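You operate a simulated robot arm through the tools that you are given. There is no shell and no other tool.

You run a simulated robot arm. Do the job below in one go: nothing can be reset, and whatever is moved stays where it is left.

## Task
Clamp the short bar in the jig and sand its specks off with the blue puck.
Fine: stop at SHORT first; turn the disc to TIGHT; put the puck back; leave the long bar. Set down upright: short bar. What is to be rubbed or washed off counts as gone when no trace of it is left.

It is judged by the outcome, as a careful person would: the job done as asked, and still so three seconds after it is handed in. It fails if anything else is knocked over, pushed out of place, dropped, spilled or broken.

## Robot
A 6-joint arm with a two-finger parallel gripper, fixed in place. Base frame: the origin is at the foot of the arm, x ahead of it, y to its left, z up; the work surface is at about z = 0. Readings come in m, degrees, newtons and seconds.
With the tool pointing down near the work surface it reaches from about 0.16 to 0.42 m from the base axis. Its first joint turns from -66.0 to 66.0 degrees. Payload 1.57 kg.
Tool frame: the origin (TCP) lies between the finger pads and is the grasp point; the fingertips stand 0.03 m ahead of it; z points along the fingers, y is the line along which they close. The gripper opens to 0.08 m. The fingers are 0.017 m wide and 0.012 m thick; the gripper's body (0.04 by 0.082 m) begins 0.08 m behind the TCP.
Orientation is told as [roll, pitch, yaw] about the base's x, y, z axes, in that order, counted from this pose: with the fingers straight down and closing along the base's y, the tool's x points along the base's -x, its y along +y and its z along -z.

## Interface
- The arm moves only by the tool play_rows. Its arguments are lists of equal length, an entry for each row: "hand": the gripper command, from -1 (fully open) to 1 (shut), values between in proportion; "xyz": the shift along the base's x, y, z in m, a list of three; "rotation": the turn, a rotation vector about the base's x, y, z in degrees, a list of three. In form: {"hand": [hand, ...], "xyz": [[x, y, z], ...], "rotation": [[ax, ay, az], ...]}. A call has 1 to 20 rows; each row shifts and turns the commanded pose from where the row before left it. Each row takes 0.2 s and may step no farther than 0.05 m and 8.6 degrees from the row before; otherwise, or with a gripper value out of range, the whole call is refused. A pose out of reach is approached as far as the arm can. The call stops where the force on the tool passes 70 N (or 10 N more than at its start, if that is more) or the arm is blocked; 0.2 s more then pass. The fingers move at their own pace (about 0.153 m/s each) and stop on an object; they squeeze with about 43 N. The grip force told is the motor's: it shows also when the fingers shut on nothing. Time passes only in rows, and 0.2 s behind the last, so rows that do not move let the fingers close. It gives the time, the measured TCP pose, the force on the tool (base axes), the opening and the grip force at its end, in the units of the frame above (readings bear some noise), with the torque about the TCP (base axes, N m) and any sound that the robot's microphone picked up.
- Cameras (640 x 400 px; columns grow to the right, rows downward): "scene" is fixed at [0.0574, -0.329, 0.4352]; the picture's right is [0.82, -0.58, 0.00], its down [-0.29, -0.41, -0.86] and it looks along [0.50, 0.70, -0.50] (base axes); focal length 306 px, centre (320, 200). "wrist" rides on the gripper at [0.072, -0.007, -0.122] in the tool frame; the picture's right is [0.09, 1.00, 0.00], its down [-0.84, 0.08, -0.54] and it looks along [-0.54, 0.05, 0.84] (tool axes); focal length 238 px, centre (320, 200).
- snapshot(camera): a new picture of that camera. It takes no simulated time.
- probe_pixels(camera, pixels): for up to 12 pixels [column, row] of the newest picture of that camera ("zoom" is the newest enlarged one), the place [x, y, z] in the base frame of the surface seen there, good to about 0.002 m, but the place of the scene camera against the robot may be out by one fixed shift of up to 0.012 m in any direction. It takes no simulated time.
- inspect(camera, box): a new picture of the part [left, top, right, bottom] of that camera's present view, enlarged. It takes no simulated time.
- job_done(): hands the job in; it is judged then, once.

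Leave the gripper open and the arm clear of the work at the hand-in unless told otherwise.

The tools are called after "Call:" as a command line: name --argument value ..., lists and objects as JSON in quotes. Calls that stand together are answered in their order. play_rows: Moves the arm, as the interface text tells. Its arguments: {"type":"object","properties":{"hand":{"type":"array","items":{"type":"number"}},"xyz":{"type":"array","items":{"type":"array","items":{"type":"number"}}},"rotation":{"type":"array","items":{"type":"array","items":{"type":"number"}}}},"required":["hand","xyz","rotation"]} The other tools are called the same way: snapshot (camera) takes a picture; probe_pixels (camera, pixels) gives the place of the surface under pixels of a picture; inspect (camera, box) takes an enlarged picture of a part of a camera's view; job_done () hands the job in.

At the start:

```text
time_s: 0.0
tool_pos: [0.1794, 0.1413, 0.2867]
tcp_rot: [-0.1, 0.0, 0.0]
ft_force: [1.1, -0.1, -0.8]
wrist_torque: [-0.01, -0.04, 0.02]
opening: 0.0801
finger_force: 0.0
```

scene: 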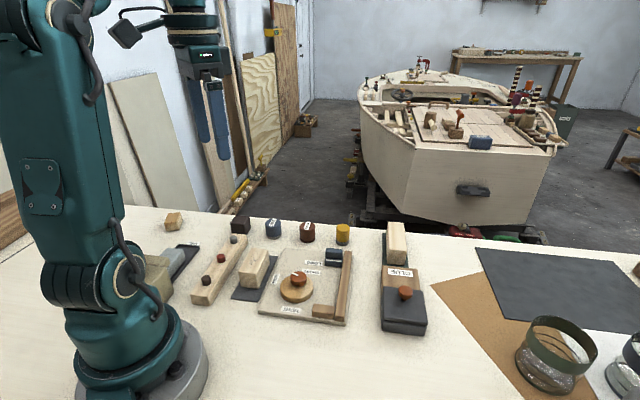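
wrist: 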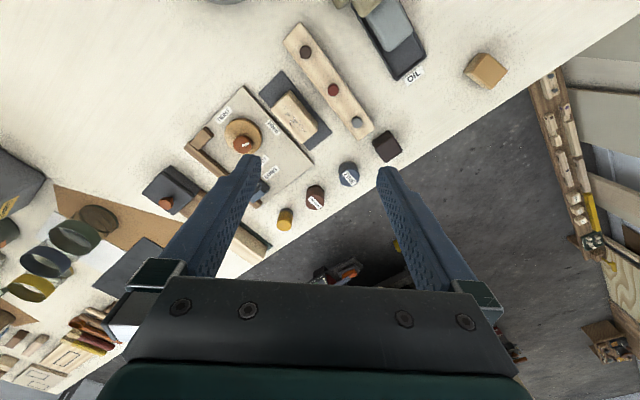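

I see the bench with a jig (board with disc, labels), bars and pucks. I'll take enlarged views of the jig area in the scene (around px 150-440, 200-350) to read the labels.

Call:
inspect --camera "scene" --box '[230, 220, 370, 340]'

Call:
inspect --camera "scene" --box '[130, 200, 290, 320]'

Call:
inspect --camera "scene" --box '[350, 210, 460, 350]'

Call:
inspect --camera "wrist" --box '[140, 60, 320, 240]'

```text
3.33 times, centred on (300, 280) of scene
```

zoom: 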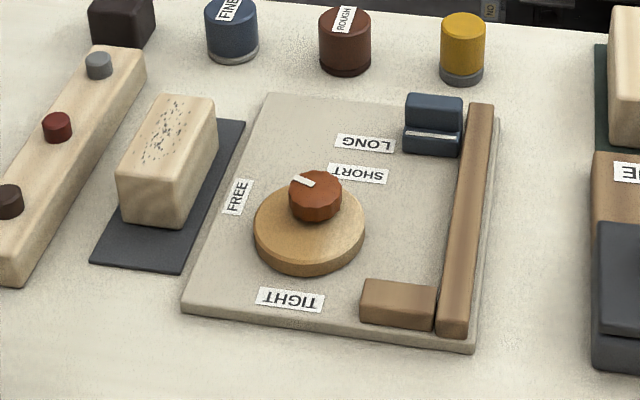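

```text
3.33 times, centred on (210, 260) of scene
```

zoom: 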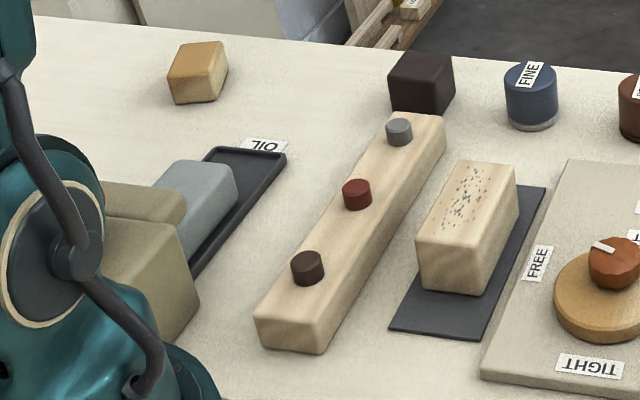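

```text
2.86 times, centred on (405, 280) of scene
```

zoom: 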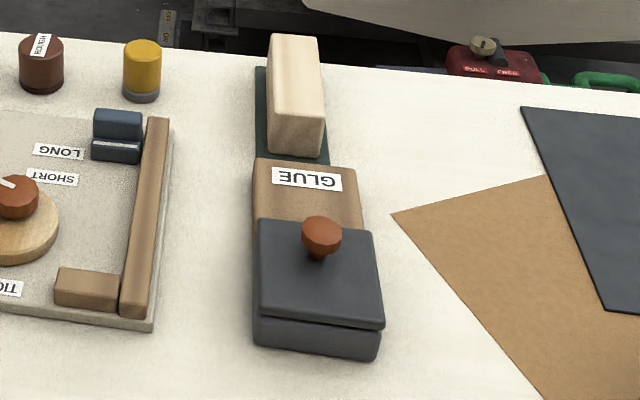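

```text
2.22 times, centred on (230, 150) of wrist
```

zoom: 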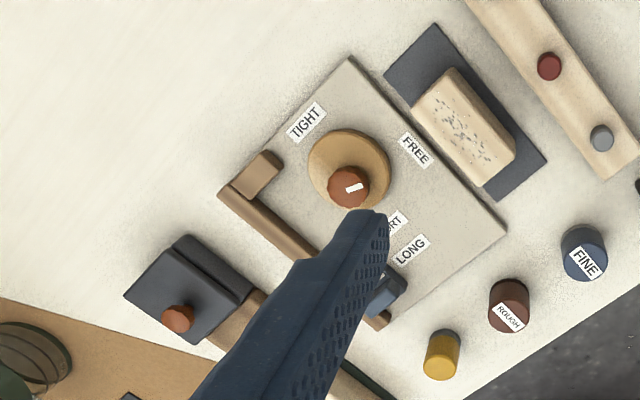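

The jig holds a blue stop at LONG, a disc with an orange knob whose white mark seems to be near FREE/SHORT, a long fence and an end block. The specked bar is on a dark mat left of the jig. I'll probe key points in the jig view in the scene.

Call:
inspect --camera "scene" --box '[230, 220, 370, 340]'

Call:
probe_pixels --camera "scene" --pixels '[[284, 310], [334, 324], [350, 254], [290, 244], [272, 315], [346, 328], [342, 262], [326, 318], [296, 296], [299, 276], [334, 262], [334, 252]]'

```text
3.33 times, centred on (300, 280) of scene
```

zoom: 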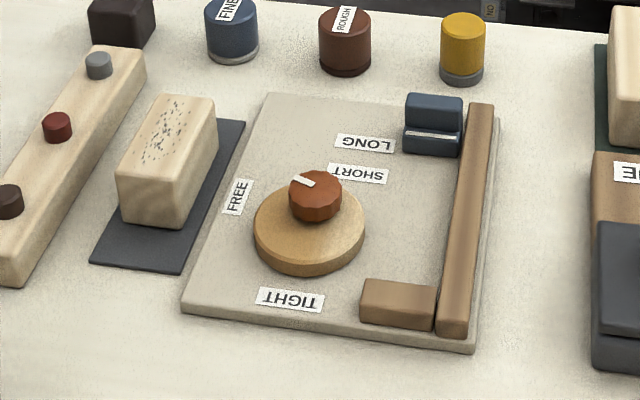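

```text
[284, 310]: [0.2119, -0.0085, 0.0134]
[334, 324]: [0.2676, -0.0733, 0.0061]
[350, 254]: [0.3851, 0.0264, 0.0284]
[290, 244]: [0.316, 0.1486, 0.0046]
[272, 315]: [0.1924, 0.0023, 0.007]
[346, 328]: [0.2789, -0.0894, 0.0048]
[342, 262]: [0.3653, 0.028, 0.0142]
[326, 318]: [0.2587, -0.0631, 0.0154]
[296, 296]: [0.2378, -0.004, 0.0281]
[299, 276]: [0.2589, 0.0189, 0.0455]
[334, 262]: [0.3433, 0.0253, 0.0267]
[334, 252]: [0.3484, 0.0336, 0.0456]
```

The jig sits turned about 40° around (0.29, 0.02). I'll move the open gripper at its height to about (0.28, 0.03, 0.29) so the wrist camera looks down on the jig unobstructed.

Call:
play_rows --hand '[-1, -1, -1, -1, -1]' --xyz '[[0.025, -0.028, 0], [0.025, -0.028, 0], [0.025, -0.028, 0], [0.025, -0.028, 0], [0, 0, 0]]' --rotation '[[0, 0, 0], [0, 0, 0], [0, 0, 0], [0, 0, 0], [0, 0, 0]]'

Call:
snapshot --camera "wrist"

```text
time_s: 1.2
tool_pos: [0.2806, 0.031, 0.2859]
tcp_rot: [-0.1, -0.1, 0.0]
ft_force: [-0.6, -0.6, -0.8]
wrist_torque: [-0.01, 0.0, -0.01]
opening: 0.0799
finger_force: 0.1
```

```text
taken
```

wrist: 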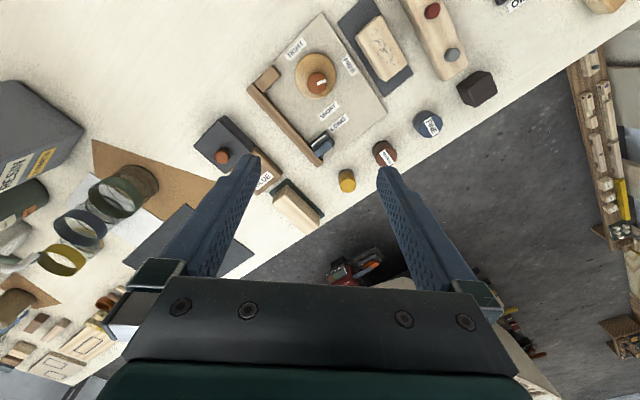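

I now see the whole jig in the wrist view at columns 245–390, rows 15–165. I'll enlarge it and probe.

Call:
inspect --camera "wrist" --box '[240, 0, 400, 170]'

```text
2.35 times, centred on (320, 85) of wrist
```

zoom: 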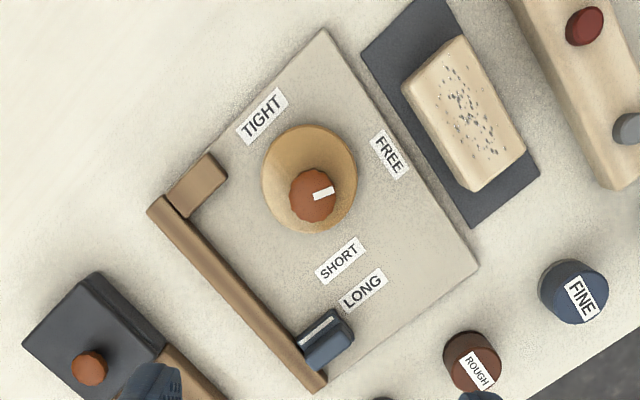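

I'll probe the jig features in this enlarged picture: board corners, fence, end block, stop, its white line, disc, knob and labels.

Call:
probe_pixels --camera "zoom" --pixels '[[321, 34], [474, 268], [195, 185], [215, 160], [180, 212], [225, 195], [160, 205], [240, 290], [315, 385], [320, 328], [335, 352], [262, 117]]'

Call:
probe_pixels --camera "zoom" --pixels '[[389, 155], [341, 260], [362, 291], [310, 140], [275, 180], [348, 180], [310, 225], [308, 200], [322, 193], [350, 275], [298, 195], [320, 180]]'

Call:
probe_pixels --camera "zoom" --pixels '[[460, 40], [408, 80], [520, 150], [475, 188], [465, 110], [440, 60], [490, 160], [425, 100], [375, 55], [470, 222], [535, 175], [420, 5]]'

Call:
probe_pixels --camera "zoom" --pixels '[[575, 285], [560, 265], [600, 290], [575, 318], [545, 290], [470, 355], [585, 25], [628, 130], [560, 80], [88, 370], [90, 310], [170, 370]]'

```text
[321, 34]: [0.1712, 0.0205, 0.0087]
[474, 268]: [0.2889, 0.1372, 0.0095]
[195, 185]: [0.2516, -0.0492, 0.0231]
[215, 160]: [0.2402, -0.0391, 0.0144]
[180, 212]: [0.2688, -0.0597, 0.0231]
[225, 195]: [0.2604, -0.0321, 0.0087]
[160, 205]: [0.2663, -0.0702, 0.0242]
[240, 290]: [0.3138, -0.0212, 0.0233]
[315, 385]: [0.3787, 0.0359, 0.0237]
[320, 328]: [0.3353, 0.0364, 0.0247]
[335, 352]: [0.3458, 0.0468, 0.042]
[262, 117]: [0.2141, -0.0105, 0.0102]
```

```text
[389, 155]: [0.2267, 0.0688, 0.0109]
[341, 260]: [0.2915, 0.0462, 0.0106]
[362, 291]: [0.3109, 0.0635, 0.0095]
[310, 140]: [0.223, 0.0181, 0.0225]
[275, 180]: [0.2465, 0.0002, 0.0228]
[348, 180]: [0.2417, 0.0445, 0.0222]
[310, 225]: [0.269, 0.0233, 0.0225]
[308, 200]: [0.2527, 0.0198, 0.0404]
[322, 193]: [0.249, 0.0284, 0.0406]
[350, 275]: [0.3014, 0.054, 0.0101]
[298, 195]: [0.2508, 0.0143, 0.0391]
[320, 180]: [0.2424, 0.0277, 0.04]
```

```text
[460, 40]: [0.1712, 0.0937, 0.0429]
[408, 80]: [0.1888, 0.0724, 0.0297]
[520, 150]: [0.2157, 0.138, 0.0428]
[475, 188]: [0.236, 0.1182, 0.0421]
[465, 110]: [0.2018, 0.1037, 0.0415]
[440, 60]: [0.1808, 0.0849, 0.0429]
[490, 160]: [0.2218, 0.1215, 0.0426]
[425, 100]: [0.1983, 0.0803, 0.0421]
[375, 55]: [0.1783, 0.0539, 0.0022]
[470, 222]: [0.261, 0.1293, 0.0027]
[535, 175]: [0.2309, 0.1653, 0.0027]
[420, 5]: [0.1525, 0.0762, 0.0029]
```

```text
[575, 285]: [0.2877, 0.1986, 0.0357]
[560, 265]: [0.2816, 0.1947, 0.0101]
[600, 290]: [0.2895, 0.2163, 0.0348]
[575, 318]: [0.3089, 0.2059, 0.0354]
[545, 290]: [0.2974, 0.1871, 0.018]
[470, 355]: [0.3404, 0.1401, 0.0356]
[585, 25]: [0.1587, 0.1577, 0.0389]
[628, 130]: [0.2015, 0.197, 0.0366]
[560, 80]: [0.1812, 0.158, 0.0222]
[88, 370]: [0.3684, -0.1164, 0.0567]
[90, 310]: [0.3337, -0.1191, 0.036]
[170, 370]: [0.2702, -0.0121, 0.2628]
```

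The jig runs about 44° to the base; the stop's white line is level with LONG, and must slide about 26 mm toward the end block to SHORT. I'll check the other bar (wrist px ~298,205) and zoom closer on the knob's pointer and stop for accuracy.

Call:
inspect --camera "wrist" --box '[180, 100, 340, 240]'

Call:
inspect --camera "wrist" --box '[285, 35, 355, 105]'

Call:
inspect --camera "wrist" --box '[290, 95, 360, 165]'

```text
2.86 times, centred on (260, 170) of wrist
```

zoom: 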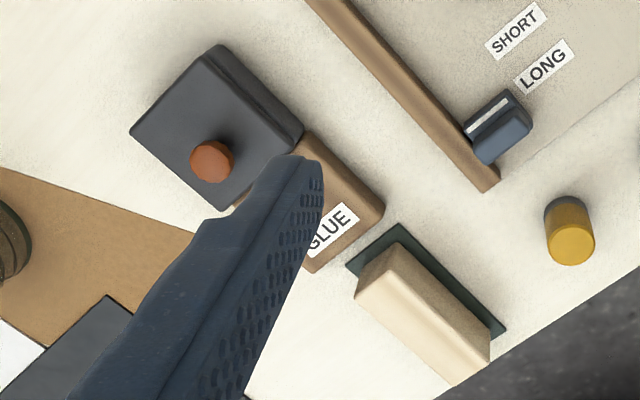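

```text
5.71 times, centred on (320, 70) of wrist
```

zoom: 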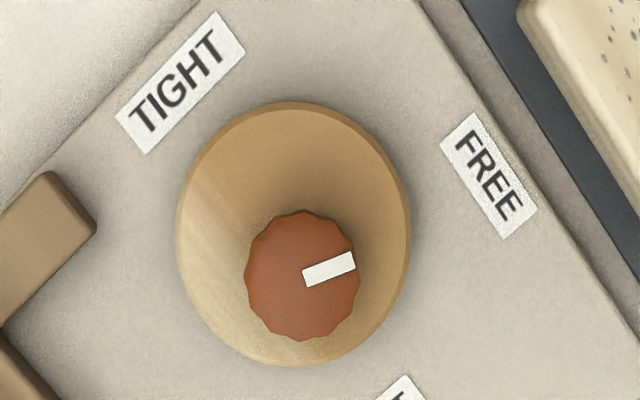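

```text
5.71 times, centred on (325, 130) of wrist
```

zoom: 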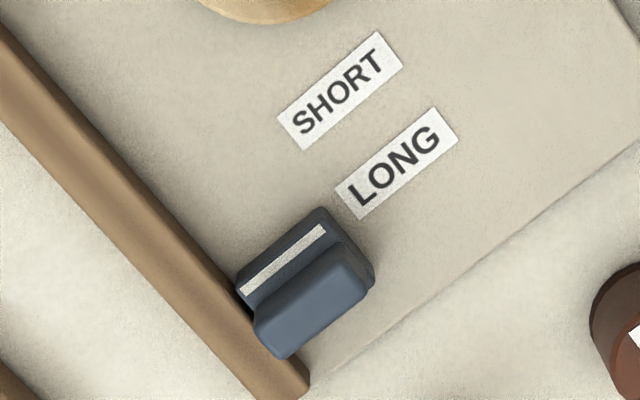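

The other light bar by GLUE is visibly longer, so the specked one is the short bar. Now I'll probe the stop's edges (in the last zoomed view) and the fence.

Call:
probe_pixels --camera "zoom" --pixels '[[243, 290], [324, 228], [284, 260], [318, 210], [240, 282], [258, 322], [335, 248], [366, 285], [285, 345], [315, 300], [371, 275], [280, 238]]'

Call:
probe_pixels --camera "zoom" --pixels '[[350, 205], [404, 165], [288, 130], [340, 92], [150, 180], [130, 200], [170, 195], [200, 240], [100, 170], [338, 355], [420, 310], [230, 262]]'

```text
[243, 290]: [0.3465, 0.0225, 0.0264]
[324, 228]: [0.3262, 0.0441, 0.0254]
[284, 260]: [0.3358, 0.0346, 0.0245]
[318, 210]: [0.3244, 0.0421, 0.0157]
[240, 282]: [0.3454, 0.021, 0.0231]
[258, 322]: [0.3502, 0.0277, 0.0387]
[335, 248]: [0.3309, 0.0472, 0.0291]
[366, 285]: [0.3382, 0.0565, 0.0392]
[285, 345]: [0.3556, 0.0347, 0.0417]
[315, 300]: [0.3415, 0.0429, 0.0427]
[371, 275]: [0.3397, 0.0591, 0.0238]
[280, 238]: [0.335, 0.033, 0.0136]
```

```text
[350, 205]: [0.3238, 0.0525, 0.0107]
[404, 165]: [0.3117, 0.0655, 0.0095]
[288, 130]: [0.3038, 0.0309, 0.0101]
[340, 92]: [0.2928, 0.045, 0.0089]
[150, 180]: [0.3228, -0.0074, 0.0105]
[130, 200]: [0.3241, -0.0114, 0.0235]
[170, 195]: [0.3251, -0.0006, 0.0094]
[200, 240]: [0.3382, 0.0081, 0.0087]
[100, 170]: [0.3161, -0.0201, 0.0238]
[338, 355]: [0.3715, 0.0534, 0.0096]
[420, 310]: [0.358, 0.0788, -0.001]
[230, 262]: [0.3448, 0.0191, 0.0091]
```

Next I measure the end block, fence and short bar in closer zooms.

Call:
inspect --camera "wrist" --box '[240, 60, 300, 120]'

Call:
probe_pixels --camera "zoom" --pixels '[[180, 70], [225, 135], [110, 225], [95, 150], [160, 145], [228, 145], [130, 235], [215, 95], [60, 210], [40, 235], [110, 320], [150, 270]]'

Call:
inspect --camera "wrist" --box '[330, 0, 420, 100]'

Call:
probe_pixels --camera "zoom" --pixels '[[242, 65], [120, 148], [365, 255], [260, 340], [235, 75], [350, 255], [262, 320], [125, 165], [160, 230], [215, 310], [310, 170], [180, 110]]'

```text
6.67 times, centred on (270, 90) of wrist
```

zoom: 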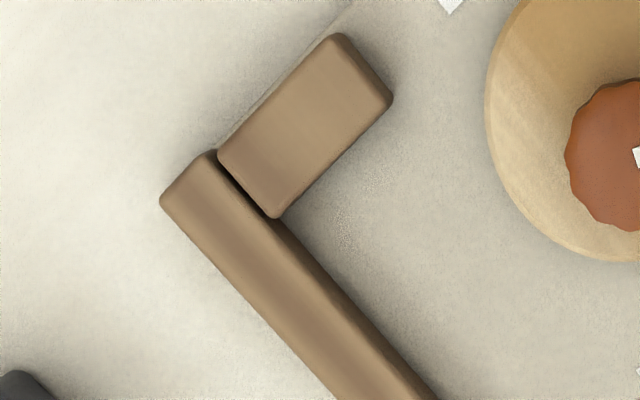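

```text
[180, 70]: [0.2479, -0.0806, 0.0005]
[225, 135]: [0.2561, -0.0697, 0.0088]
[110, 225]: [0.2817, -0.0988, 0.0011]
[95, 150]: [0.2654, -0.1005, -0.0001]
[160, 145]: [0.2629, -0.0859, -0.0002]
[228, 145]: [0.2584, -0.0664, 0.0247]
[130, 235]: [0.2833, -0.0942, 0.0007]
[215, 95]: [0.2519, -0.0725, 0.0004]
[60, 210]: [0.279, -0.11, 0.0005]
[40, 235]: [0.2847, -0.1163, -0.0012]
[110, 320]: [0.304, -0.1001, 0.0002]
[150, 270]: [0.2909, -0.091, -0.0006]
```

```text
4.00 times, centred on (375, 50) of wrist
```

zoom: 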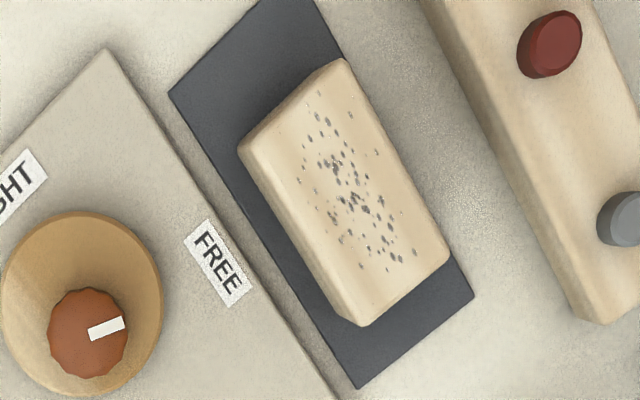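

```text
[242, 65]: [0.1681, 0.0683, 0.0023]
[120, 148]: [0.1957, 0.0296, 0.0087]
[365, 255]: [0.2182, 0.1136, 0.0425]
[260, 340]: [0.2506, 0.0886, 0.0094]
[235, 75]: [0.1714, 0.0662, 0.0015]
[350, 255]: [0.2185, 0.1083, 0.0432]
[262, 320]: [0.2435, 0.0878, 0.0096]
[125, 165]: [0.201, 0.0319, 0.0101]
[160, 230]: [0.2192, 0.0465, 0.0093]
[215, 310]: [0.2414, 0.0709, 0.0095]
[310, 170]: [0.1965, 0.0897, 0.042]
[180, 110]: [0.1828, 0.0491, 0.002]
```

Now I probe the bar's top corners as seen in this zoom (≈(335,68), (248,150), (440,258), (362,318)) and side edges.

Call:
probe_pixels --camera "zoom" --pixels '[[337, 66], [248, 146], [441, 255], [364, 316], [340, 150], [355, 200], [290, 106], [400, 290], [300, 235], [395, 160], [345, 62], [444, 264]]'

Call:
inspect --camera "wrist" --box '[240, 60, 300, 120]'

Call:
probe_pixels --camera "zoom" --pixels '[[278, 210], [385, 102], [335, 155], [340, 45], [225, 155], [300, 210], [395, 115], [290, 235], [280, 245], [350, 320], [400, 380], [300, 225]]'

```text
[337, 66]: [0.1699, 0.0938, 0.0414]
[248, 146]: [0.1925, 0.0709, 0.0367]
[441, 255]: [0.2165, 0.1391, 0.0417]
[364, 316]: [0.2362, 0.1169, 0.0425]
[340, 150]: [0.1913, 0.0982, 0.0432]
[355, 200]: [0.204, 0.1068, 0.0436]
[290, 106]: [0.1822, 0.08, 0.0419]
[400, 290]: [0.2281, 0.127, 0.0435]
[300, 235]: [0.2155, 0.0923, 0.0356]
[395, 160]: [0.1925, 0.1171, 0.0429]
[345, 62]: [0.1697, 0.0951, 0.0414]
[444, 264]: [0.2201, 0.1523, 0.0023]
```

```text
6.67 times, centred on (270, 90) of wrist
```

zoom: 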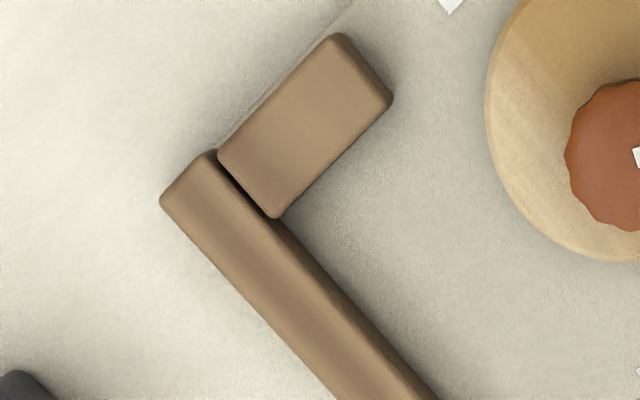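

```text
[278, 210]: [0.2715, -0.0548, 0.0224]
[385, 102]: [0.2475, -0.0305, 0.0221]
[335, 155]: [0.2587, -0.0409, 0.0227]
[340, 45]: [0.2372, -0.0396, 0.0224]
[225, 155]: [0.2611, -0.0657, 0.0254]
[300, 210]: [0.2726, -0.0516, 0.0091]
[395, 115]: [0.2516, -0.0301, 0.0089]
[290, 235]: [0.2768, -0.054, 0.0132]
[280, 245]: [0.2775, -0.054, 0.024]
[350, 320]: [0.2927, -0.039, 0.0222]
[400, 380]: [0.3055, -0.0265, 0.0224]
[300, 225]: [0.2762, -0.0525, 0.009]
```

Measurements so far (u along the fence at 44°, v across): stop handle about 12 mm thick centred at ≈(0.344, 0.041), top z 0.042; slot at SHORT ≈78 mm for a ≈68 mm bar. I'll turn the gripper -46° so it closes along the fence, half-close it to ~32 mm, and hover above the stop handle at z 0.12.

Call:
play_rows --hand '[0.2, 0.2, 0.2, 0.2, 0.2, 0.2, 0.2]' --xyz '[[0.0106, 0.0017, -0.0276], [0.0106, 0.0017, -0.0276], [0.0106, 0.0017, -0.0276], [0.0106, 0.0017, -0.0276], [0.0106, 0.0018, -0.0276], [0.0108, 0.0018, -0.0279], [0, 0, 0]]' --rotation '[[0, 0, -7.67], [0, 0, -7.67], [0, 0, -7.67], [0, 0, -7.67], [0, 0, -7.67], [0, 0, -7.65], [0, 0, 0]]'

Call:
snapshot --camera "wrist"

Call:
snapshot --camera "scene"

```text
time_s: 2.8
tool_pos: [0.3426, 0.0406, 0.1199]
tcp_rot: [-0.1, -0.1, -46.0]
ft_force: [0.6, 0.2, -0.6]
wrist_torque: [0.0, 0.02, -0.03]
opening: 0.032
finger_force: 0.0
```

```text
taken
```

wrist: 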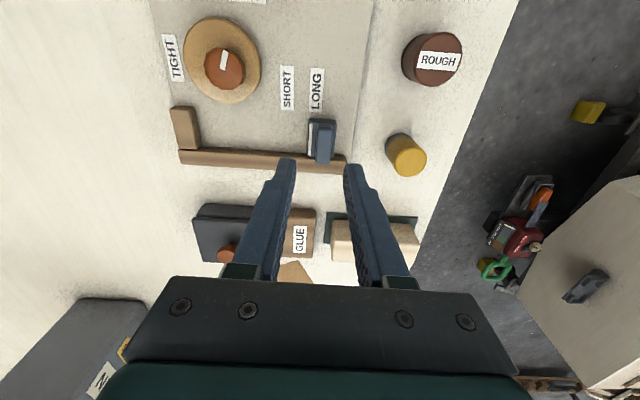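

```text
taken
```

scene: 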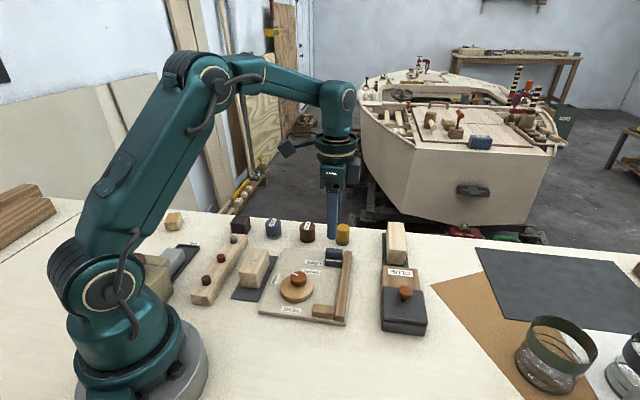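

The gripper now lines up with the jig. I'll zoom on the stop (wrist px ~320,140) and re-probe its handle and the labels from this closer viewpoint.

Call:
inspect --camera "wrist" --box '[270, 50, 370, 180]'

```text
3.08 times, centred on (320, 115) of wrist
```

zoom: 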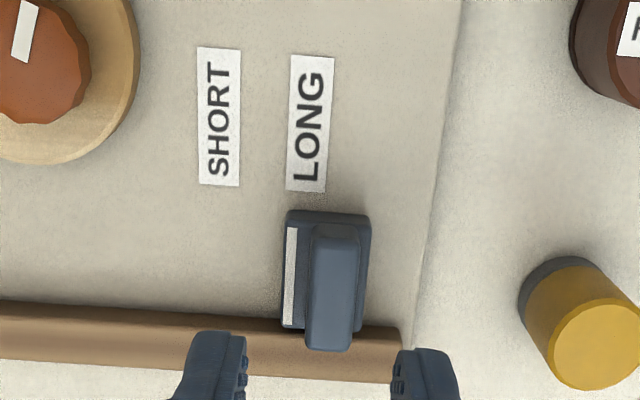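

Call:
probe_pixels --camera "zoom" --pixels '[[290, 250], [288, 315], [313, 260], [358, 260], [335, 240], [328, 330], [284, 230], [369, 230], [312, 120], [219, 115], [307, 190], [220, 185]]'

Call:
probe_pixels --camera "zoom" --pixels '[[310, 300], [354, 300], [200, 185], [238, 186], [288, 190], [325, 192], [285, 215], [368, 218], [570, 340], [590, 300], [540, 330], [335, 300]]'

```text
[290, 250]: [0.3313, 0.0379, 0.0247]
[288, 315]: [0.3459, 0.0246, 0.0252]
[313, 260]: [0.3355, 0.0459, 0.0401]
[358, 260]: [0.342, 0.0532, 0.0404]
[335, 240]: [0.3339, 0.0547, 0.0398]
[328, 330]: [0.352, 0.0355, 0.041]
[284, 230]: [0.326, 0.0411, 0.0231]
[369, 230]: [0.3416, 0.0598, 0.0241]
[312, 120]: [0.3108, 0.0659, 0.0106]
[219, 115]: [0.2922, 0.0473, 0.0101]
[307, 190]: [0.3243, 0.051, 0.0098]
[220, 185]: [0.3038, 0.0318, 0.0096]
```

```text
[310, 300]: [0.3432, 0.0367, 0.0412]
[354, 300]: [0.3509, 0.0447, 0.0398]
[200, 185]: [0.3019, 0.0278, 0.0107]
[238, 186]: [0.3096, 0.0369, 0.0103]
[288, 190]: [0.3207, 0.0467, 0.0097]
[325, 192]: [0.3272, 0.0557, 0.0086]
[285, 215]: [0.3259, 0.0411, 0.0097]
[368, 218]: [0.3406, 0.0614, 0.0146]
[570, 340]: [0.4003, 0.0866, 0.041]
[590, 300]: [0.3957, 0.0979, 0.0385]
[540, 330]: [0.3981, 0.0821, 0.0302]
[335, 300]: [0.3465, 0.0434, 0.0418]
```

The handle is centred near u=0.278 (≈(0.3455, 0.0424)), white line at u≈0.265; SHORT label spans u 0.2365–0.248. I'll nudge over the handle and lower to z≈0.061 (tips at 0.031, above the step at 0.025).

Call:
play_rows --hand '[0.2, 0.2, 0.2, 0.2, 0.2]' --xyz '[[0.002, 0.0015, -0.015], [0, 0, -0.02], [0, 0, -0.015], [0, 0, -0.009], [0, 0, 0]]' --rotation '[[0, 0, 0], [0, 0, 0], [0, 0, 0], [0, 0, 0], [0, 0, 0]]'

Call:
snapshot --camera "wrist"

Call:
inspect --camera "scene" --box '[290, 200, 390, 300]'

```text
time_s: 4.0
tool_pos: [0.3452, 0.0412, 0.0604]
tcp_rot: [0.0, 0.0, -46.1]
ft_force: [0.1, 0.3, 0.2]
wrist_torque: [0.01, 0.03, -0.02]
opening: 0.0321
finger_force: 0.1
```

```text
taken
```

wrist: 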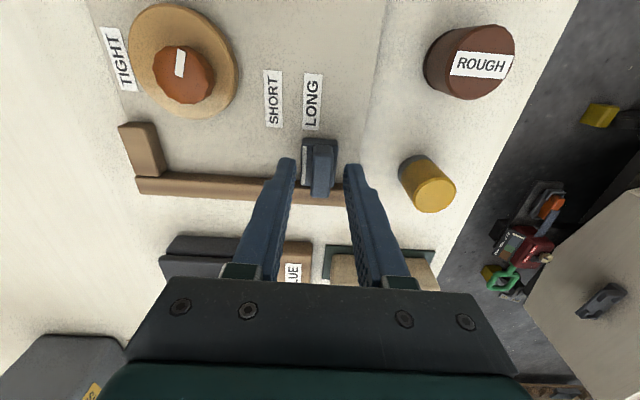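

```text
4.00 times, centred on (340, 250) of scene
```

zoom: 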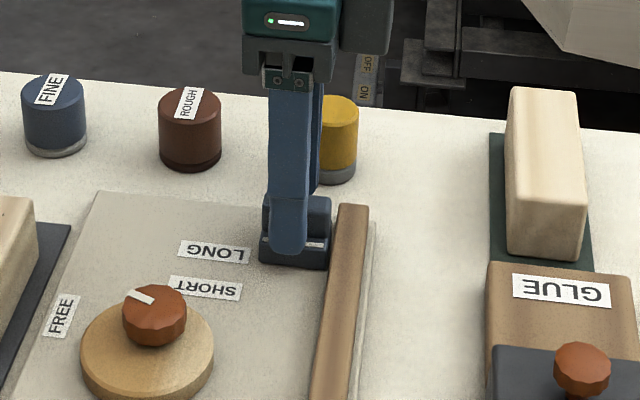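

The fingers straddle the handle along the fence with clear space. I'll close on it now.

Call:
play_rows --hand '[0.6, 0.8, 1, 1]' --xyz '[[0, 0, 0], [0, 0, 0], [0, 0, 0], [0, 0, 0]]' --rotation '[[0, 0, 0], [0, 0, 0], [0, 0, 0], [0, 0, 0]]'

Call:
inspect --camera "wrist" --box '[250, 60, 370, 210]'

```text
time_s: 5.0
tool_pos: [0.3447, 0.0418, 0.0603]
tcp_rot: [0.0, 0.0, -46.0]
ft_force: [2.5, 2.9, -4.1]
wrist_torque: [-0.15, -0.31, 0.58]
opening: 0.0139
finger_force: 30.1
```

```text
2.67 times, centred on (310, 135) of wrist
```

zoom: 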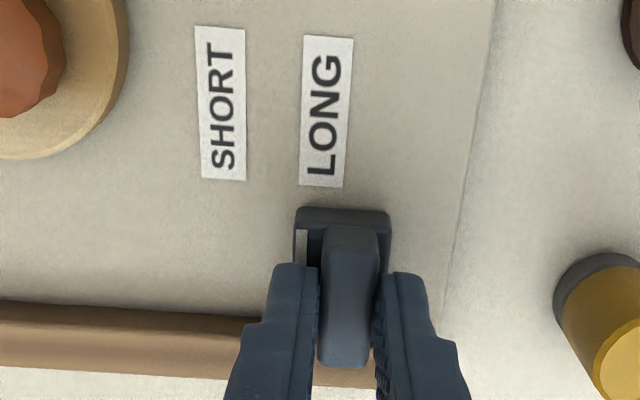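

Gripped (opening 13.9 mm). I'll slide the stop 20 mm toward the end block in small steps, watching force and sound.

Call:
play_rows --hand '[1, 1, 1, 1, 1]' --xyz '[[-0.0036, -0.00347, 0], [-0.0036, -0.00347, 0], [-0.0036, -0.00347, 0], [-0.0036, -0.00347, 0], [0, 0, 0]]' --rotation '[[0, 0, 0], [0, 0, 0], [0, 0, 0], [0, 0, 0], [0, 0, 0]]'

Call:
inspect --camera "wrist" --box '[250, 60, 370, 210]'

```text
time_s: 6.2
tool_pos: [0.3314, 0.027, 0.0609]
tcp_rot: [0.0, 0.0, -46.1]
ft_force: [2.1, 0.5, -7.0]
wrist_torque: [-0.04, -0.31, 0.51]
opening: 0.0141
finger_force: 31.2
```

```text
2.67 times, centred on (310, 135) of wrist
```

zoom: 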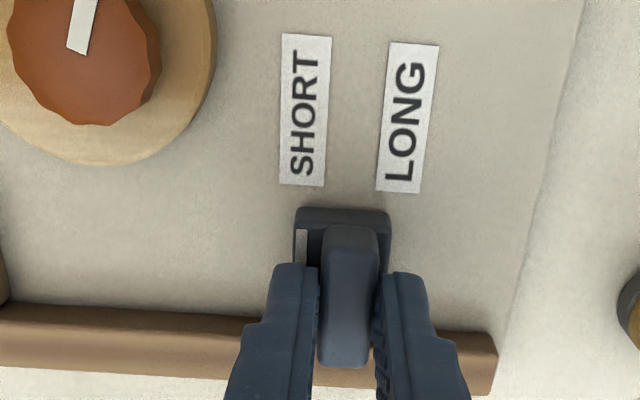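

It slid freely about 19.9 mm; the white line is now within the SHORT label band, about 2 mm short of its middle/equivalent position. I'll move 4.4 mm more.

Call:
play_rows --hand '[1, 1, 1]' --xyz '[[-0.0016, -0.0016, 0], [-0.0016, -0.0015, 0], [0, 0, 0]]' --rotation '[[0, 0, 0], [0, 0, 0], [0, 0, 0]]'

Call:
inspect --camera "wrist" --box '[250, 60, 370, 210]'

```text
time_s: 7.0
tool_pos: [0.327, 0.0242, 0.0608]
tcp_rot: [0.0, 0.0, -45.9]
ft_force: [6.3, -4.8, -17.8]
wrist_torque: [0.1, -0.22, 0.47]
opening: 0.0138
finger_force: 30.7
```

```text
2.67 times, centred on (310, 135) of wrist
```

zoom: 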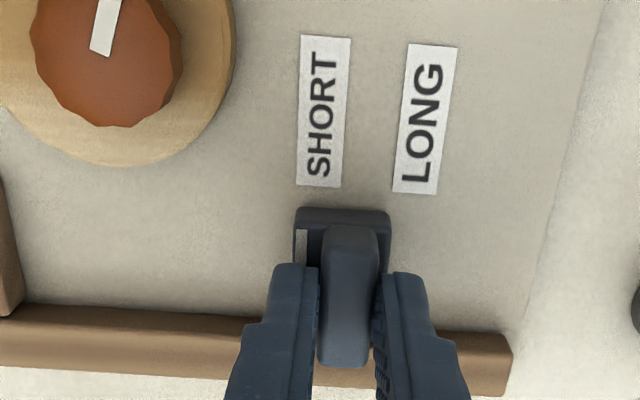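

The line now sits on the SHORT label band much as it did on LONG. Force shows slight vertical strain, so I'll release the handle, rise, and measure.

Call:
play_rows --hand '[0.6, 0.2, 0.2, 0.2, 0.2, 0.2]' --xyz '[[0, 0, 0], [0, 0, 0], [0, 0, 0.015], [0, 0, 0.025], [0, 0, 0.03], [0, 0, 0]]' --rotation '[[0, 0, 0], [0, 0, 0], [0, 0, 0], [0, 0, 0], [0, 0, 0], [0, 0, 0]]'

Call:
inspect --camera "wrist" --box '[260, 40, 380, 180]'

```text
time_s: 8.4
tool_pos: [0.3278, 0.0242, 0.1313]
tcp_rot: [0.0, 0.0, -46.1]
ft_force: [-0.2, 0.3, -0.2]
wrist_torque: [0.02, 0.03, -0.02]
opening: 0.0321
finger_force: 0.1
```

```text
2.86 times, centred on (320, 110) of wrist
```

zoom: 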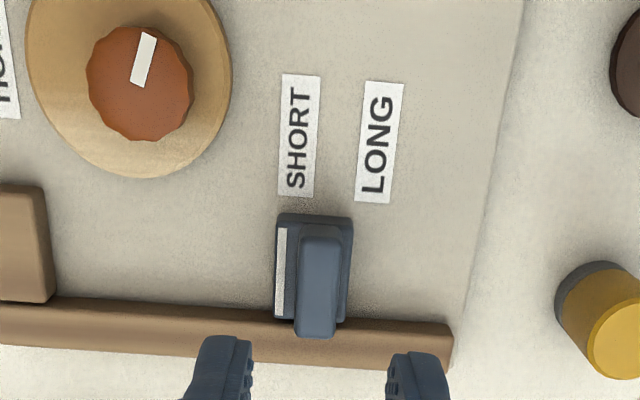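

Call:
probe_pixels --camera "zoom" --pixels '[[282, 240], [279, 305], [281, 225], [278, 195], [314, 197], [281, 78], [319, 80], [356, 200], [392, 203], [276, 220], [275, 290], [352, 222]]'

Call:
probe_pixels --camera "zoom" --pixels '[[48, 230], [52, 290], [60, 280], [270, 300], [140, 80], [147, 38], [137, 84], [90, 85], [192, 85], [140, 30], [135, 138], [230, 80]]'

```text
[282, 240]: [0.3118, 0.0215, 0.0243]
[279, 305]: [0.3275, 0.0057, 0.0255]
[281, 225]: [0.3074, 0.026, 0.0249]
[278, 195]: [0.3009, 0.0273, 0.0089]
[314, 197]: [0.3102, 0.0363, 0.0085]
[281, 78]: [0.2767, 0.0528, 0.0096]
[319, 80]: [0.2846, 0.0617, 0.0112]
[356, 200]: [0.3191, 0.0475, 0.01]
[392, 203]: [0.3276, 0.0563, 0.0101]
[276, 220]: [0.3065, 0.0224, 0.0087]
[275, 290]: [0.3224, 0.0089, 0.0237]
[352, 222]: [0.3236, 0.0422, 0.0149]
```

```text
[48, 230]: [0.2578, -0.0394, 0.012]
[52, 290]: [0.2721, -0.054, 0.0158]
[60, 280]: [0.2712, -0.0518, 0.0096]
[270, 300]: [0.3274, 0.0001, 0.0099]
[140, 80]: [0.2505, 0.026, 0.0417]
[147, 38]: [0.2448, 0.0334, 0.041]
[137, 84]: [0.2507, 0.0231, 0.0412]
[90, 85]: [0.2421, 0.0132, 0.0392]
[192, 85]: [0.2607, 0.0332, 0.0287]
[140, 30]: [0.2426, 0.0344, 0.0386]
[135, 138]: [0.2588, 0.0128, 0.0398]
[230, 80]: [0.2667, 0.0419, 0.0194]
```

Stop's line is now at u≈0.239 vs SHORT label centre 0.242 (shift ≈25.7 mm, label pitch 26.8 mm) – good. Next: the short bar, centred ≈(0.2036, 0.1054), lying at 44°, 34 mm wide, top z 0.0425. I'll move there at z≈0.16 while turning to yaw +44° with the hand at ~55 mm.

Call:
play_rows --hand '[0.2, 0.2, 0.0, -0.2, -0.375, -0.375, -0.375, -0.375, -0.375, -0.375, -0.375, -0.375]' --xyz '[[-0.0113, 0.0074, 0.0027], [-0.0113, 0.0074, 0.0027], [-0.0113, 0.0074, 0.0027], [-0.0113, 0.0074, 0.0027], [-0.0113, 0.0074, 0.0027], [-0.0113, 0.0074, 0.0027], [-0.0113, 0.0074, 0.0027], [-0.0113, 0.0074, 0.0027], [-0.0113, 0.0074, 0.0027], [-0.0113, 0.0074, 0.0027], [-0.0112, 0.0072, 0.0027], [0, 0, 0]]' --rotation '[[0, 0, 8.18], [0, 0, 8.18], [0, 0, 8.18], [0, 0, 8.18], [0, 0, 8.18], [0, 0, 8.18], [0, 0, 8.18], [0, 0, 8.18], [0, 0, 8.18], [0, 0, 8.18], [0, 0, 8.2], [0, 0, 0]]'

Call:
snapshot --camera "wrist"

Call:
snapshot --camera "scene"

```text
time_s: 11.0
tool_pos: [0.2026, 0.1052, 0.1608]
tcp_rot: [0.0, 0.0, 44.2]
ft_force: [0.7, -1.1, -0.2]
wrist_torque: [0.03, 0.0, -0.02]
opening: 0.0549
finger_force: 0.1
```

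```text
taken
```

wrist: 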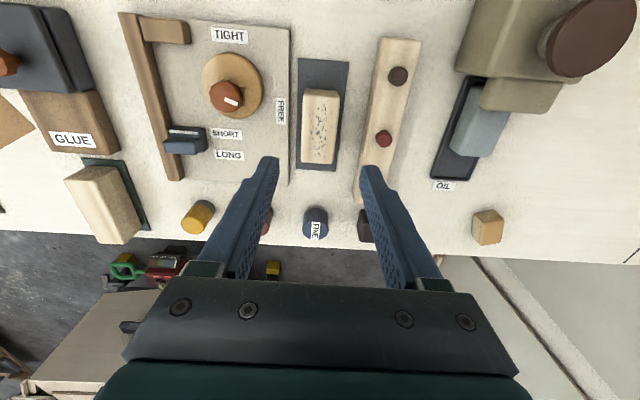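

```text
taken
```

scene: 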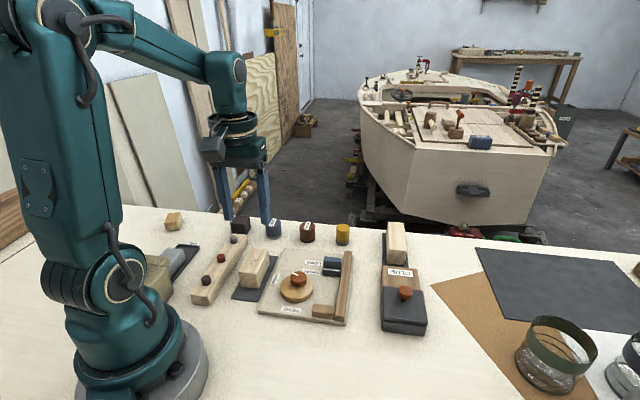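

I zoom on the bar (px ~320,125) and the space around it.

Call:
inspect --camera "wrist" --box '[270, 50, 440, 200]'

Call:
probe_pixels --camera "wrist" --pixels '[[520, 20], [470, 60], [590, 40], [500, 95], [398, 75], [384, 138], [372, 60], [410, 60], [315, 215], [350, 180], [480, 130], [440, 170]]'

```text
2.67 times, centred on (355, 125) of wrist
```

zoom: 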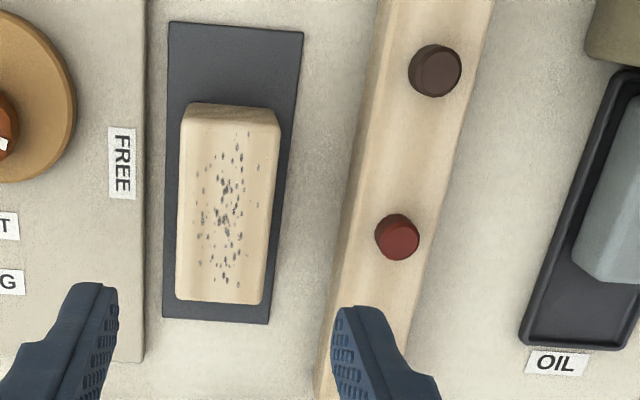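

```text
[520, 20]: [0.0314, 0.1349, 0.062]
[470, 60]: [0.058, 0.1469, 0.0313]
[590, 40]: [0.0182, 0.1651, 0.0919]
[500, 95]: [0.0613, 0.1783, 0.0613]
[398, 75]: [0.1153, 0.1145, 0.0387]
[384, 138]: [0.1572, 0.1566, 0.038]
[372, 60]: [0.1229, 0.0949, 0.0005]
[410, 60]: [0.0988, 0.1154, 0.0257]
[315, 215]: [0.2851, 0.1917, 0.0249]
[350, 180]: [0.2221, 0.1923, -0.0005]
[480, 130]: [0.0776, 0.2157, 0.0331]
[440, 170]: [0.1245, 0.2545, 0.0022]
```

Call:
probe_pixels --camera "zoom" --pixels '[[190, 122], [274, 126], [180, 296], [262, 300], [225, 108], [183, 210], [268, 220], [225, 210], [335, 200], [355, 100], [330, 300], [275, 215]]'

```text
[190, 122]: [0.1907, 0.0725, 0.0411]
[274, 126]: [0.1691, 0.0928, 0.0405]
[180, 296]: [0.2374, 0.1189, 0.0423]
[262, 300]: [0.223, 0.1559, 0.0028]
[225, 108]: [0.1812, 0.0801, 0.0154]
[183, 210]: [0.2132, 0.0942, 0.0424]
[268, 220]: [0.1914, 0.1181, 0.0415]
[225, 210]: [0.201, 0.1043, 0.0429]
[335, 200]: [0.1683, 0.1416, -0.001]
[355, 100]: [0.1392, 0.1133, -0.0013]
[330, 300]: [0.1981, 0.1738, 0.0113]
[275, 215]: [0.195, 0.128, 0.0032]
```

Bar centre refined to ≈(0.2034, 0.1064). Fingers at 48 mm opening will clear the peg rack (10 mm) and the board. I descend to z≈0.0515 (tips 0.0215).

Call:
play_rows --hand '[-0.2, -0.2, -0.2, -0.2, -0.2, -0.2]' --xyz '[[0, 0.001, -0.03], [0, 0, -0.03], [0, 0, -0.025], [0, 0, -0.015], [0, 0, -0.01], [0, 0, 0]]' --rotation '[[0, 0, 0], [0, 0, 0], [0, 0, 0], [0, 0, 0], [0, 0, 0], [0, 0, 0]]'

Call:
snapshot --camera "wrist"

Call:
inspect --camera "scene" --box '[180, 200, 300, 310]'

```text
time_s: 12.4
tool_pos: [0.2034, 0.1071, 0.0493]
tcp_rot: [0.0, -0.1, 44.0]
ft_force: [0.3, -0.4, -1.0]
wrist_torque: [-0.02, -0.02, -0.02]
opening: 0.0482
finger_force: 0.1
```

```text
taken
```

wrist: 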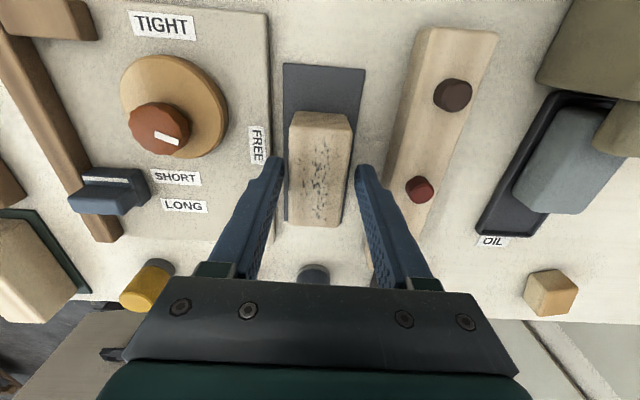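

```text
3.64 times, centred on (240, 255) of scene
```

zoom: 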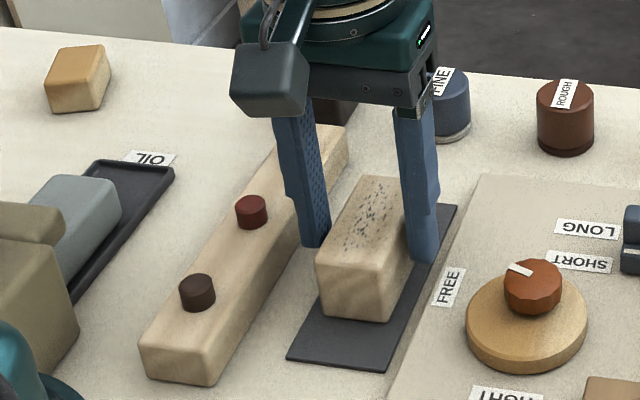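

The fingers straddle the bar with clearance both sides. Reading z 0.0493, so I raise 2 mm for fence margin later and close on the bar.

Call:
play_rows --hand '[-0.2, 0.1, 0.3, 0.6, 0.6, 0.6]' --xyz '[[0, 0, 0.002], [0, 0, 0], [0, 0, 0], [0, 0, 0], [0, 0, 0], [0, 0, 0]]' --rotation '[[0, 0, 0], [0, 0, 0], [0, 0, 0], [0, 0, 0], [0, 0, 0], [0, 0, 0]]'

```text
time_s: 13.8
tool_pos: [0.2036, 0.1068, 0.0513]
tcp_rot: [0.0, 0.0, 44.0]
ft_force: [-0.8, -0.7, 2.0]
wrist_torque: [-0.01, 0.03, 0.04]
opening: 0.0347
finger_force: 42.3
```

Gripped: bar 34.7 mm wide, 42 N. I'll lift it 70 mm straight up, carry it over the jig slot at ≈(0.288, -0.0139), and look.

Call:
play_rows --hand '[0.6, 0.6, 0.6, 0.6, 0.6, 0.6, 0.6, 0.6, 0.6, 0.6, 0.6]' --xyz '[[0, 0, 0.01], [0, 0, 0.02], [0, 0, 0.02], [0, 0, 0.02], [0.0141, -0.02005, 0], [0.0141, -0.02005, 0], [0.0141, -0.02005, 0], [0.0141, -0.02005, 0], [0.0141, -0.02005, 0], [0.0141, -0.02005, 0], [0, 0, 0]]' --rotation '[[0, 0, 0], [0, 0, 0], [0, 0, 0], [0, 0, 0], [0, 0, 0], [0, 0, 0], [0, 0, 0], [0, 0, 0], [0, 0, 0], [0, 0, 0], [0, 0, 0]]'

Call:
snapshot --camera "wrist"

Call:
inspect --camera "scene" --box '[220, 200, 380, 340]'

```text
time_s: 16.2
tool_pos: [0.2894, -0.0126, 0.1222]
tcp_rot: [0.0, 0.0, 44.0]
ft_force: [0.5, -0.2, -0.1]
wrist_torque: [-0.01, 0.02, -0.01]
opening: 0.0347
finger_force: 42.3
```

```text
taken
```

wrist: 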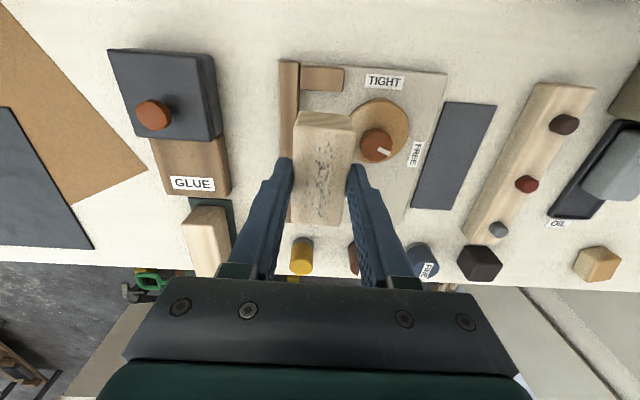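

```text
2.86 times, centred on (300, 270) of scene
```

zoom: 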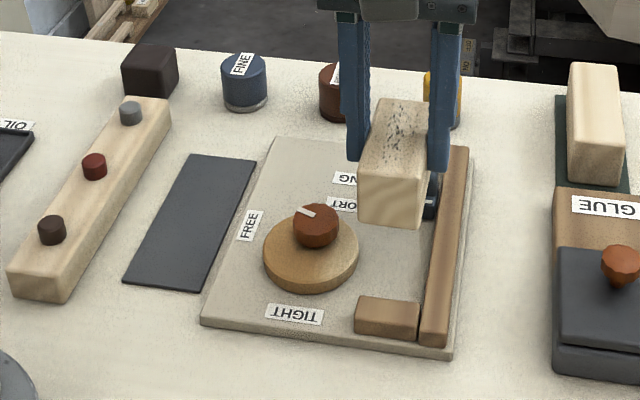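

The bar is held level over the slot. I zoom in to measure its position relative to fence, end block and disc before lowering.

Call:
inspect --camera "wrist" --box '[260, 50, 430, 240]'

```text
2.11 times, centred on (345, 145) of wrist
```

zoom: 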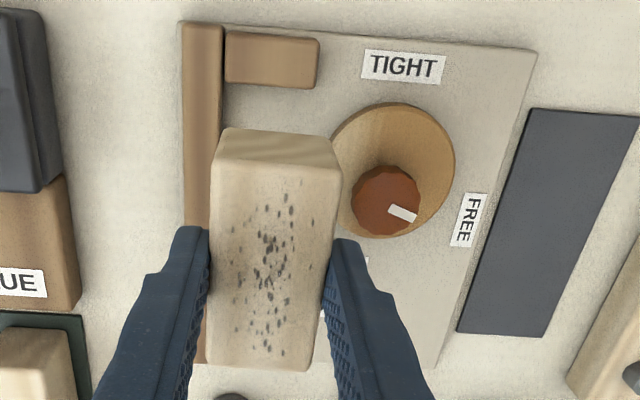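

Call:
probe_pixels --camera "zoom" --pixels '[[228, 140], [328, 146], [280, 150], [214, 200], [336, 205], [212, 300], [318, 310], [221, 120], [228, 85], [300, 84], [190, 60], [216, 60]]'

Call:
probe_pixels --camera "zoom" --pixels '[[222, 360], [300, 365], [342, 130], [338, 180], [350, 225], [390, 108], [452, 170], [355, 205], [418, 205], [390, 170], [226, 165], [330, 172]]'

```text
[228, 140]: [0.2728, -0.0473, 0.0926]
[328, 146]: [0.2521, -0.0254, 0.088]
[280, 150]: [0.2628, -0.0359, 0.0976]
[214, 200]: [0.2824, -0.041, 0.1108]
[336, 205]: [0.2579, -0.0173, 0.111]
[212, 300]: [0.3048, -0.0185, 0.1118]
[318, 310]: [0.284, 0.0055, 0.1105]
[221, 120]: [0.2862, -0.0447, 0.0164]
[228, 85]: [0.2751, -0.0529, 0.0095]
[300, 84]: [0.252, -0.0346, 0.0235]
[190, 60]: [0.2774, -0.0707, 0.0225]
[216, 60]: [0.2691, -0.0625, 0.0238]
```

```text
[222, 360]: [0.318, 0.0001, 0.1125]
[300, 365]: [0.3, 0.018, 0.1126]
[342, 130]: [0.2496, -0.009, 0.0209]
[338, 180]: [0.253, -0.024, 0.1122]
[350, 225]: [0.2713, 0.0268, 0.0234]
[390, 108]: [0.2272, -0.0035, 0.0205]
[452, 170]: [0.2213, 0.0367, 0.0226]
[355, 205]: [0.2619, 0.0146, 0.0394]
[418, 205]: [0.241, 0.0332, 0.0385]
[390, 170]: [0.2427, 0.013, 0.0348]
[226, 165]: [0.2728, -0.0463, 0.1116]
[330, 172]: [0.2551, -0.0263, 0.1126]
```

Bar spans u 0.1635–0.2315 (slot 0.158–0.237), 4 mm from the fence face. I'll shift 2 mm toward the fence and lower to ~5 mm above the board.

Call:
play_rows --hand '[0.6, 0.6, 0.6, 0.6, 0.6, 0.6]' --xyz '[[0.0014, -0.0014, 0], [0, 0, -0.02], [0, 0, -0.02], [0, 0, -0.012], [0, 0, -0.006], [0, 0, 0]]' --rotation '[[0, 0, 0], [0, 0, 0], [0, 0, 0], [0, 0, 0], [0, 0, 0], [0, 0, 0]]'

Call:
inspect --camera "wrist" --box '[230, 50, 430, 240]'

Call:
inspect --camera "scene" --box '[250, 220, 370, 330]'

```text
time_s: 17.6
tool_pos: [0.2906, -0.0146, 0.065]
tcp_rot: [-0.1, 0.0, 44.0]
ft_force: [-0.8, 0.5, -0.7]
wrist_torque: [0.03, 0.02, 0.02]
opening: 0.0346
finger_force: 41.9
```

```text
2.11 times, centred on (330, 145) of wrist
```

zoom: 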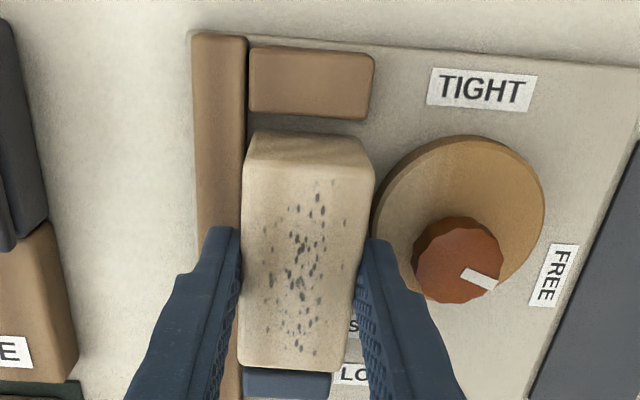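

```text
3.64 times, centred on (310, 275) of scene
```

zoom: 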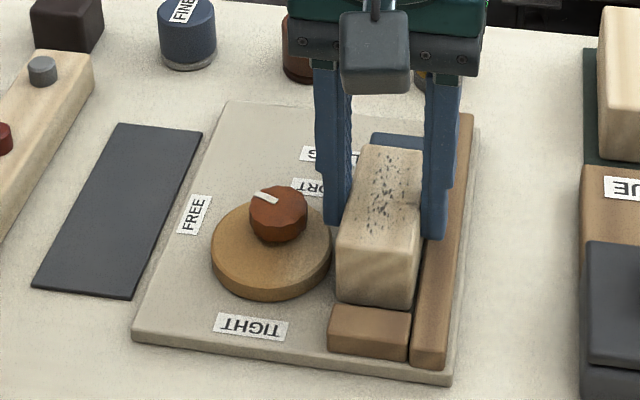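

I check the bar-side edges and the fence edge from this view before the last millimetres.

Call:
probe_pixels --camera "zoom" --pixels '[[248, 200], [246, 300], [368, 200], [358, 240], [250, 165], [365, 175], [246, 120], [246, 80], [310, 150], [240, 60], [252, 118], [300, 300]]'

```text
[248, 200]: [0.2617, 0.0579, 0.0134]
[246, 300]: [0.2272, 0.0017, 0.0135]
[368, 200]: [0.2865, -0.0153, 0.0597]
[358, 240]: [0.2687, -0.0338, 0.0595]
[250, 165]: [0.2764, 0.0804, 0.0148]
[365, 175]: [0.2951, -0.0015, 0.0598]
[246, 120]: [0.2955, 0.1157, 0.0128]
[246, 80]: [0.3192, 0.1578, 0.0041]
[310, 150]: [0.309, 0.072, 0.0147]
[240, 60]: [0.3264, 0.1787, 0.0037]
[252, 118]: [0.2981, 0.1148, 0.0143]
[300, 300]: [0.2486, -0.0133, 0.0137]
```

Those were read from the scene zoom; I'll retake the wrist zoom and probe that.

Call:
inspect --camera "wrist" --box '[230, 50, 430, 240]'

Call:
probe_pixels --camera "zoom" --pixels '[[248, 200], [246, 300], [368, 200], [358, 240], [250, 165], [365, 175], [246, 120], [246, 80], [310, 150], [240, 60], [252, 118], [300, 300]]'

```text
2.11 times, centred on (330, 145) of wrist
```

zoom: 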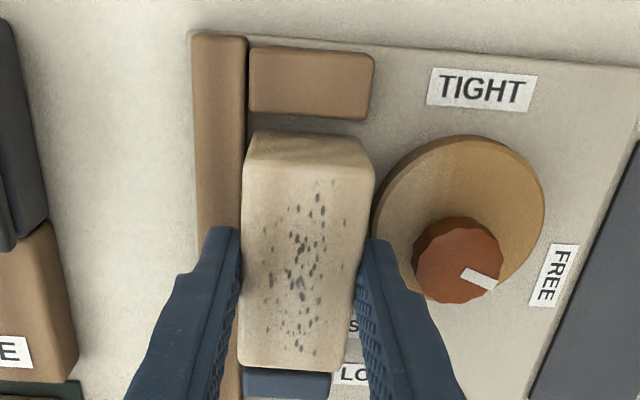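

```text
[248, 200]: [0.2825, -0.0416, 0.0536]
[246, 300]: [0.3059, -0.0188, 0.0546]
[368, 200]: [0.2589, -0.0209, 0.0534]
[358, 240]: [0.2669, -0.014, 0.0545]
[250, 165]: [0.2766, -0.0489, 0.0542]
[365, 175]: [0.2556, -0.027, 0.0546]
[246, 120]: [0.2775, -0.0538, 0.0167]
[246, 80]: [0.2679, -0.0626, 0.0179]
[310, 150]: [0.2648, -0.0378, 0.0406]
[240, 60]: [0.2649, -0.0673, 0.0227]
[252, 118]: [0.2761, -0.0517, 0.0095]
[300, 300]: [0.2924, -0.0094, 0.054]
```

Bar bottom is ~4.5 mm above the board with a 2–3 mm gap to the fence. I lower in small steps until it touches.

Call:
play_rows --hand '[0.6, 0.6, 0.6, 0.6]' --xyz '[[0, 0, -0.002], [0, 0, -0.001], [0, 0, -0.001], [0, 0, 0]]' --rotation '[[0, 0, 0], [0, 0, 0], [0, 0, 0], [0, 0, 0]]'

```text
time_s: 18.6
tool_pos: [0.2886, -0.0143, 0.0617]
tcp_rot: [0.0, 0.1, 43.9]
ft_force: [1.1, -0.7, -0.4]
wrist_torque: [-0.01, -0.01, -0.01]
opening: 0.0347
finger_force: 41.7
```

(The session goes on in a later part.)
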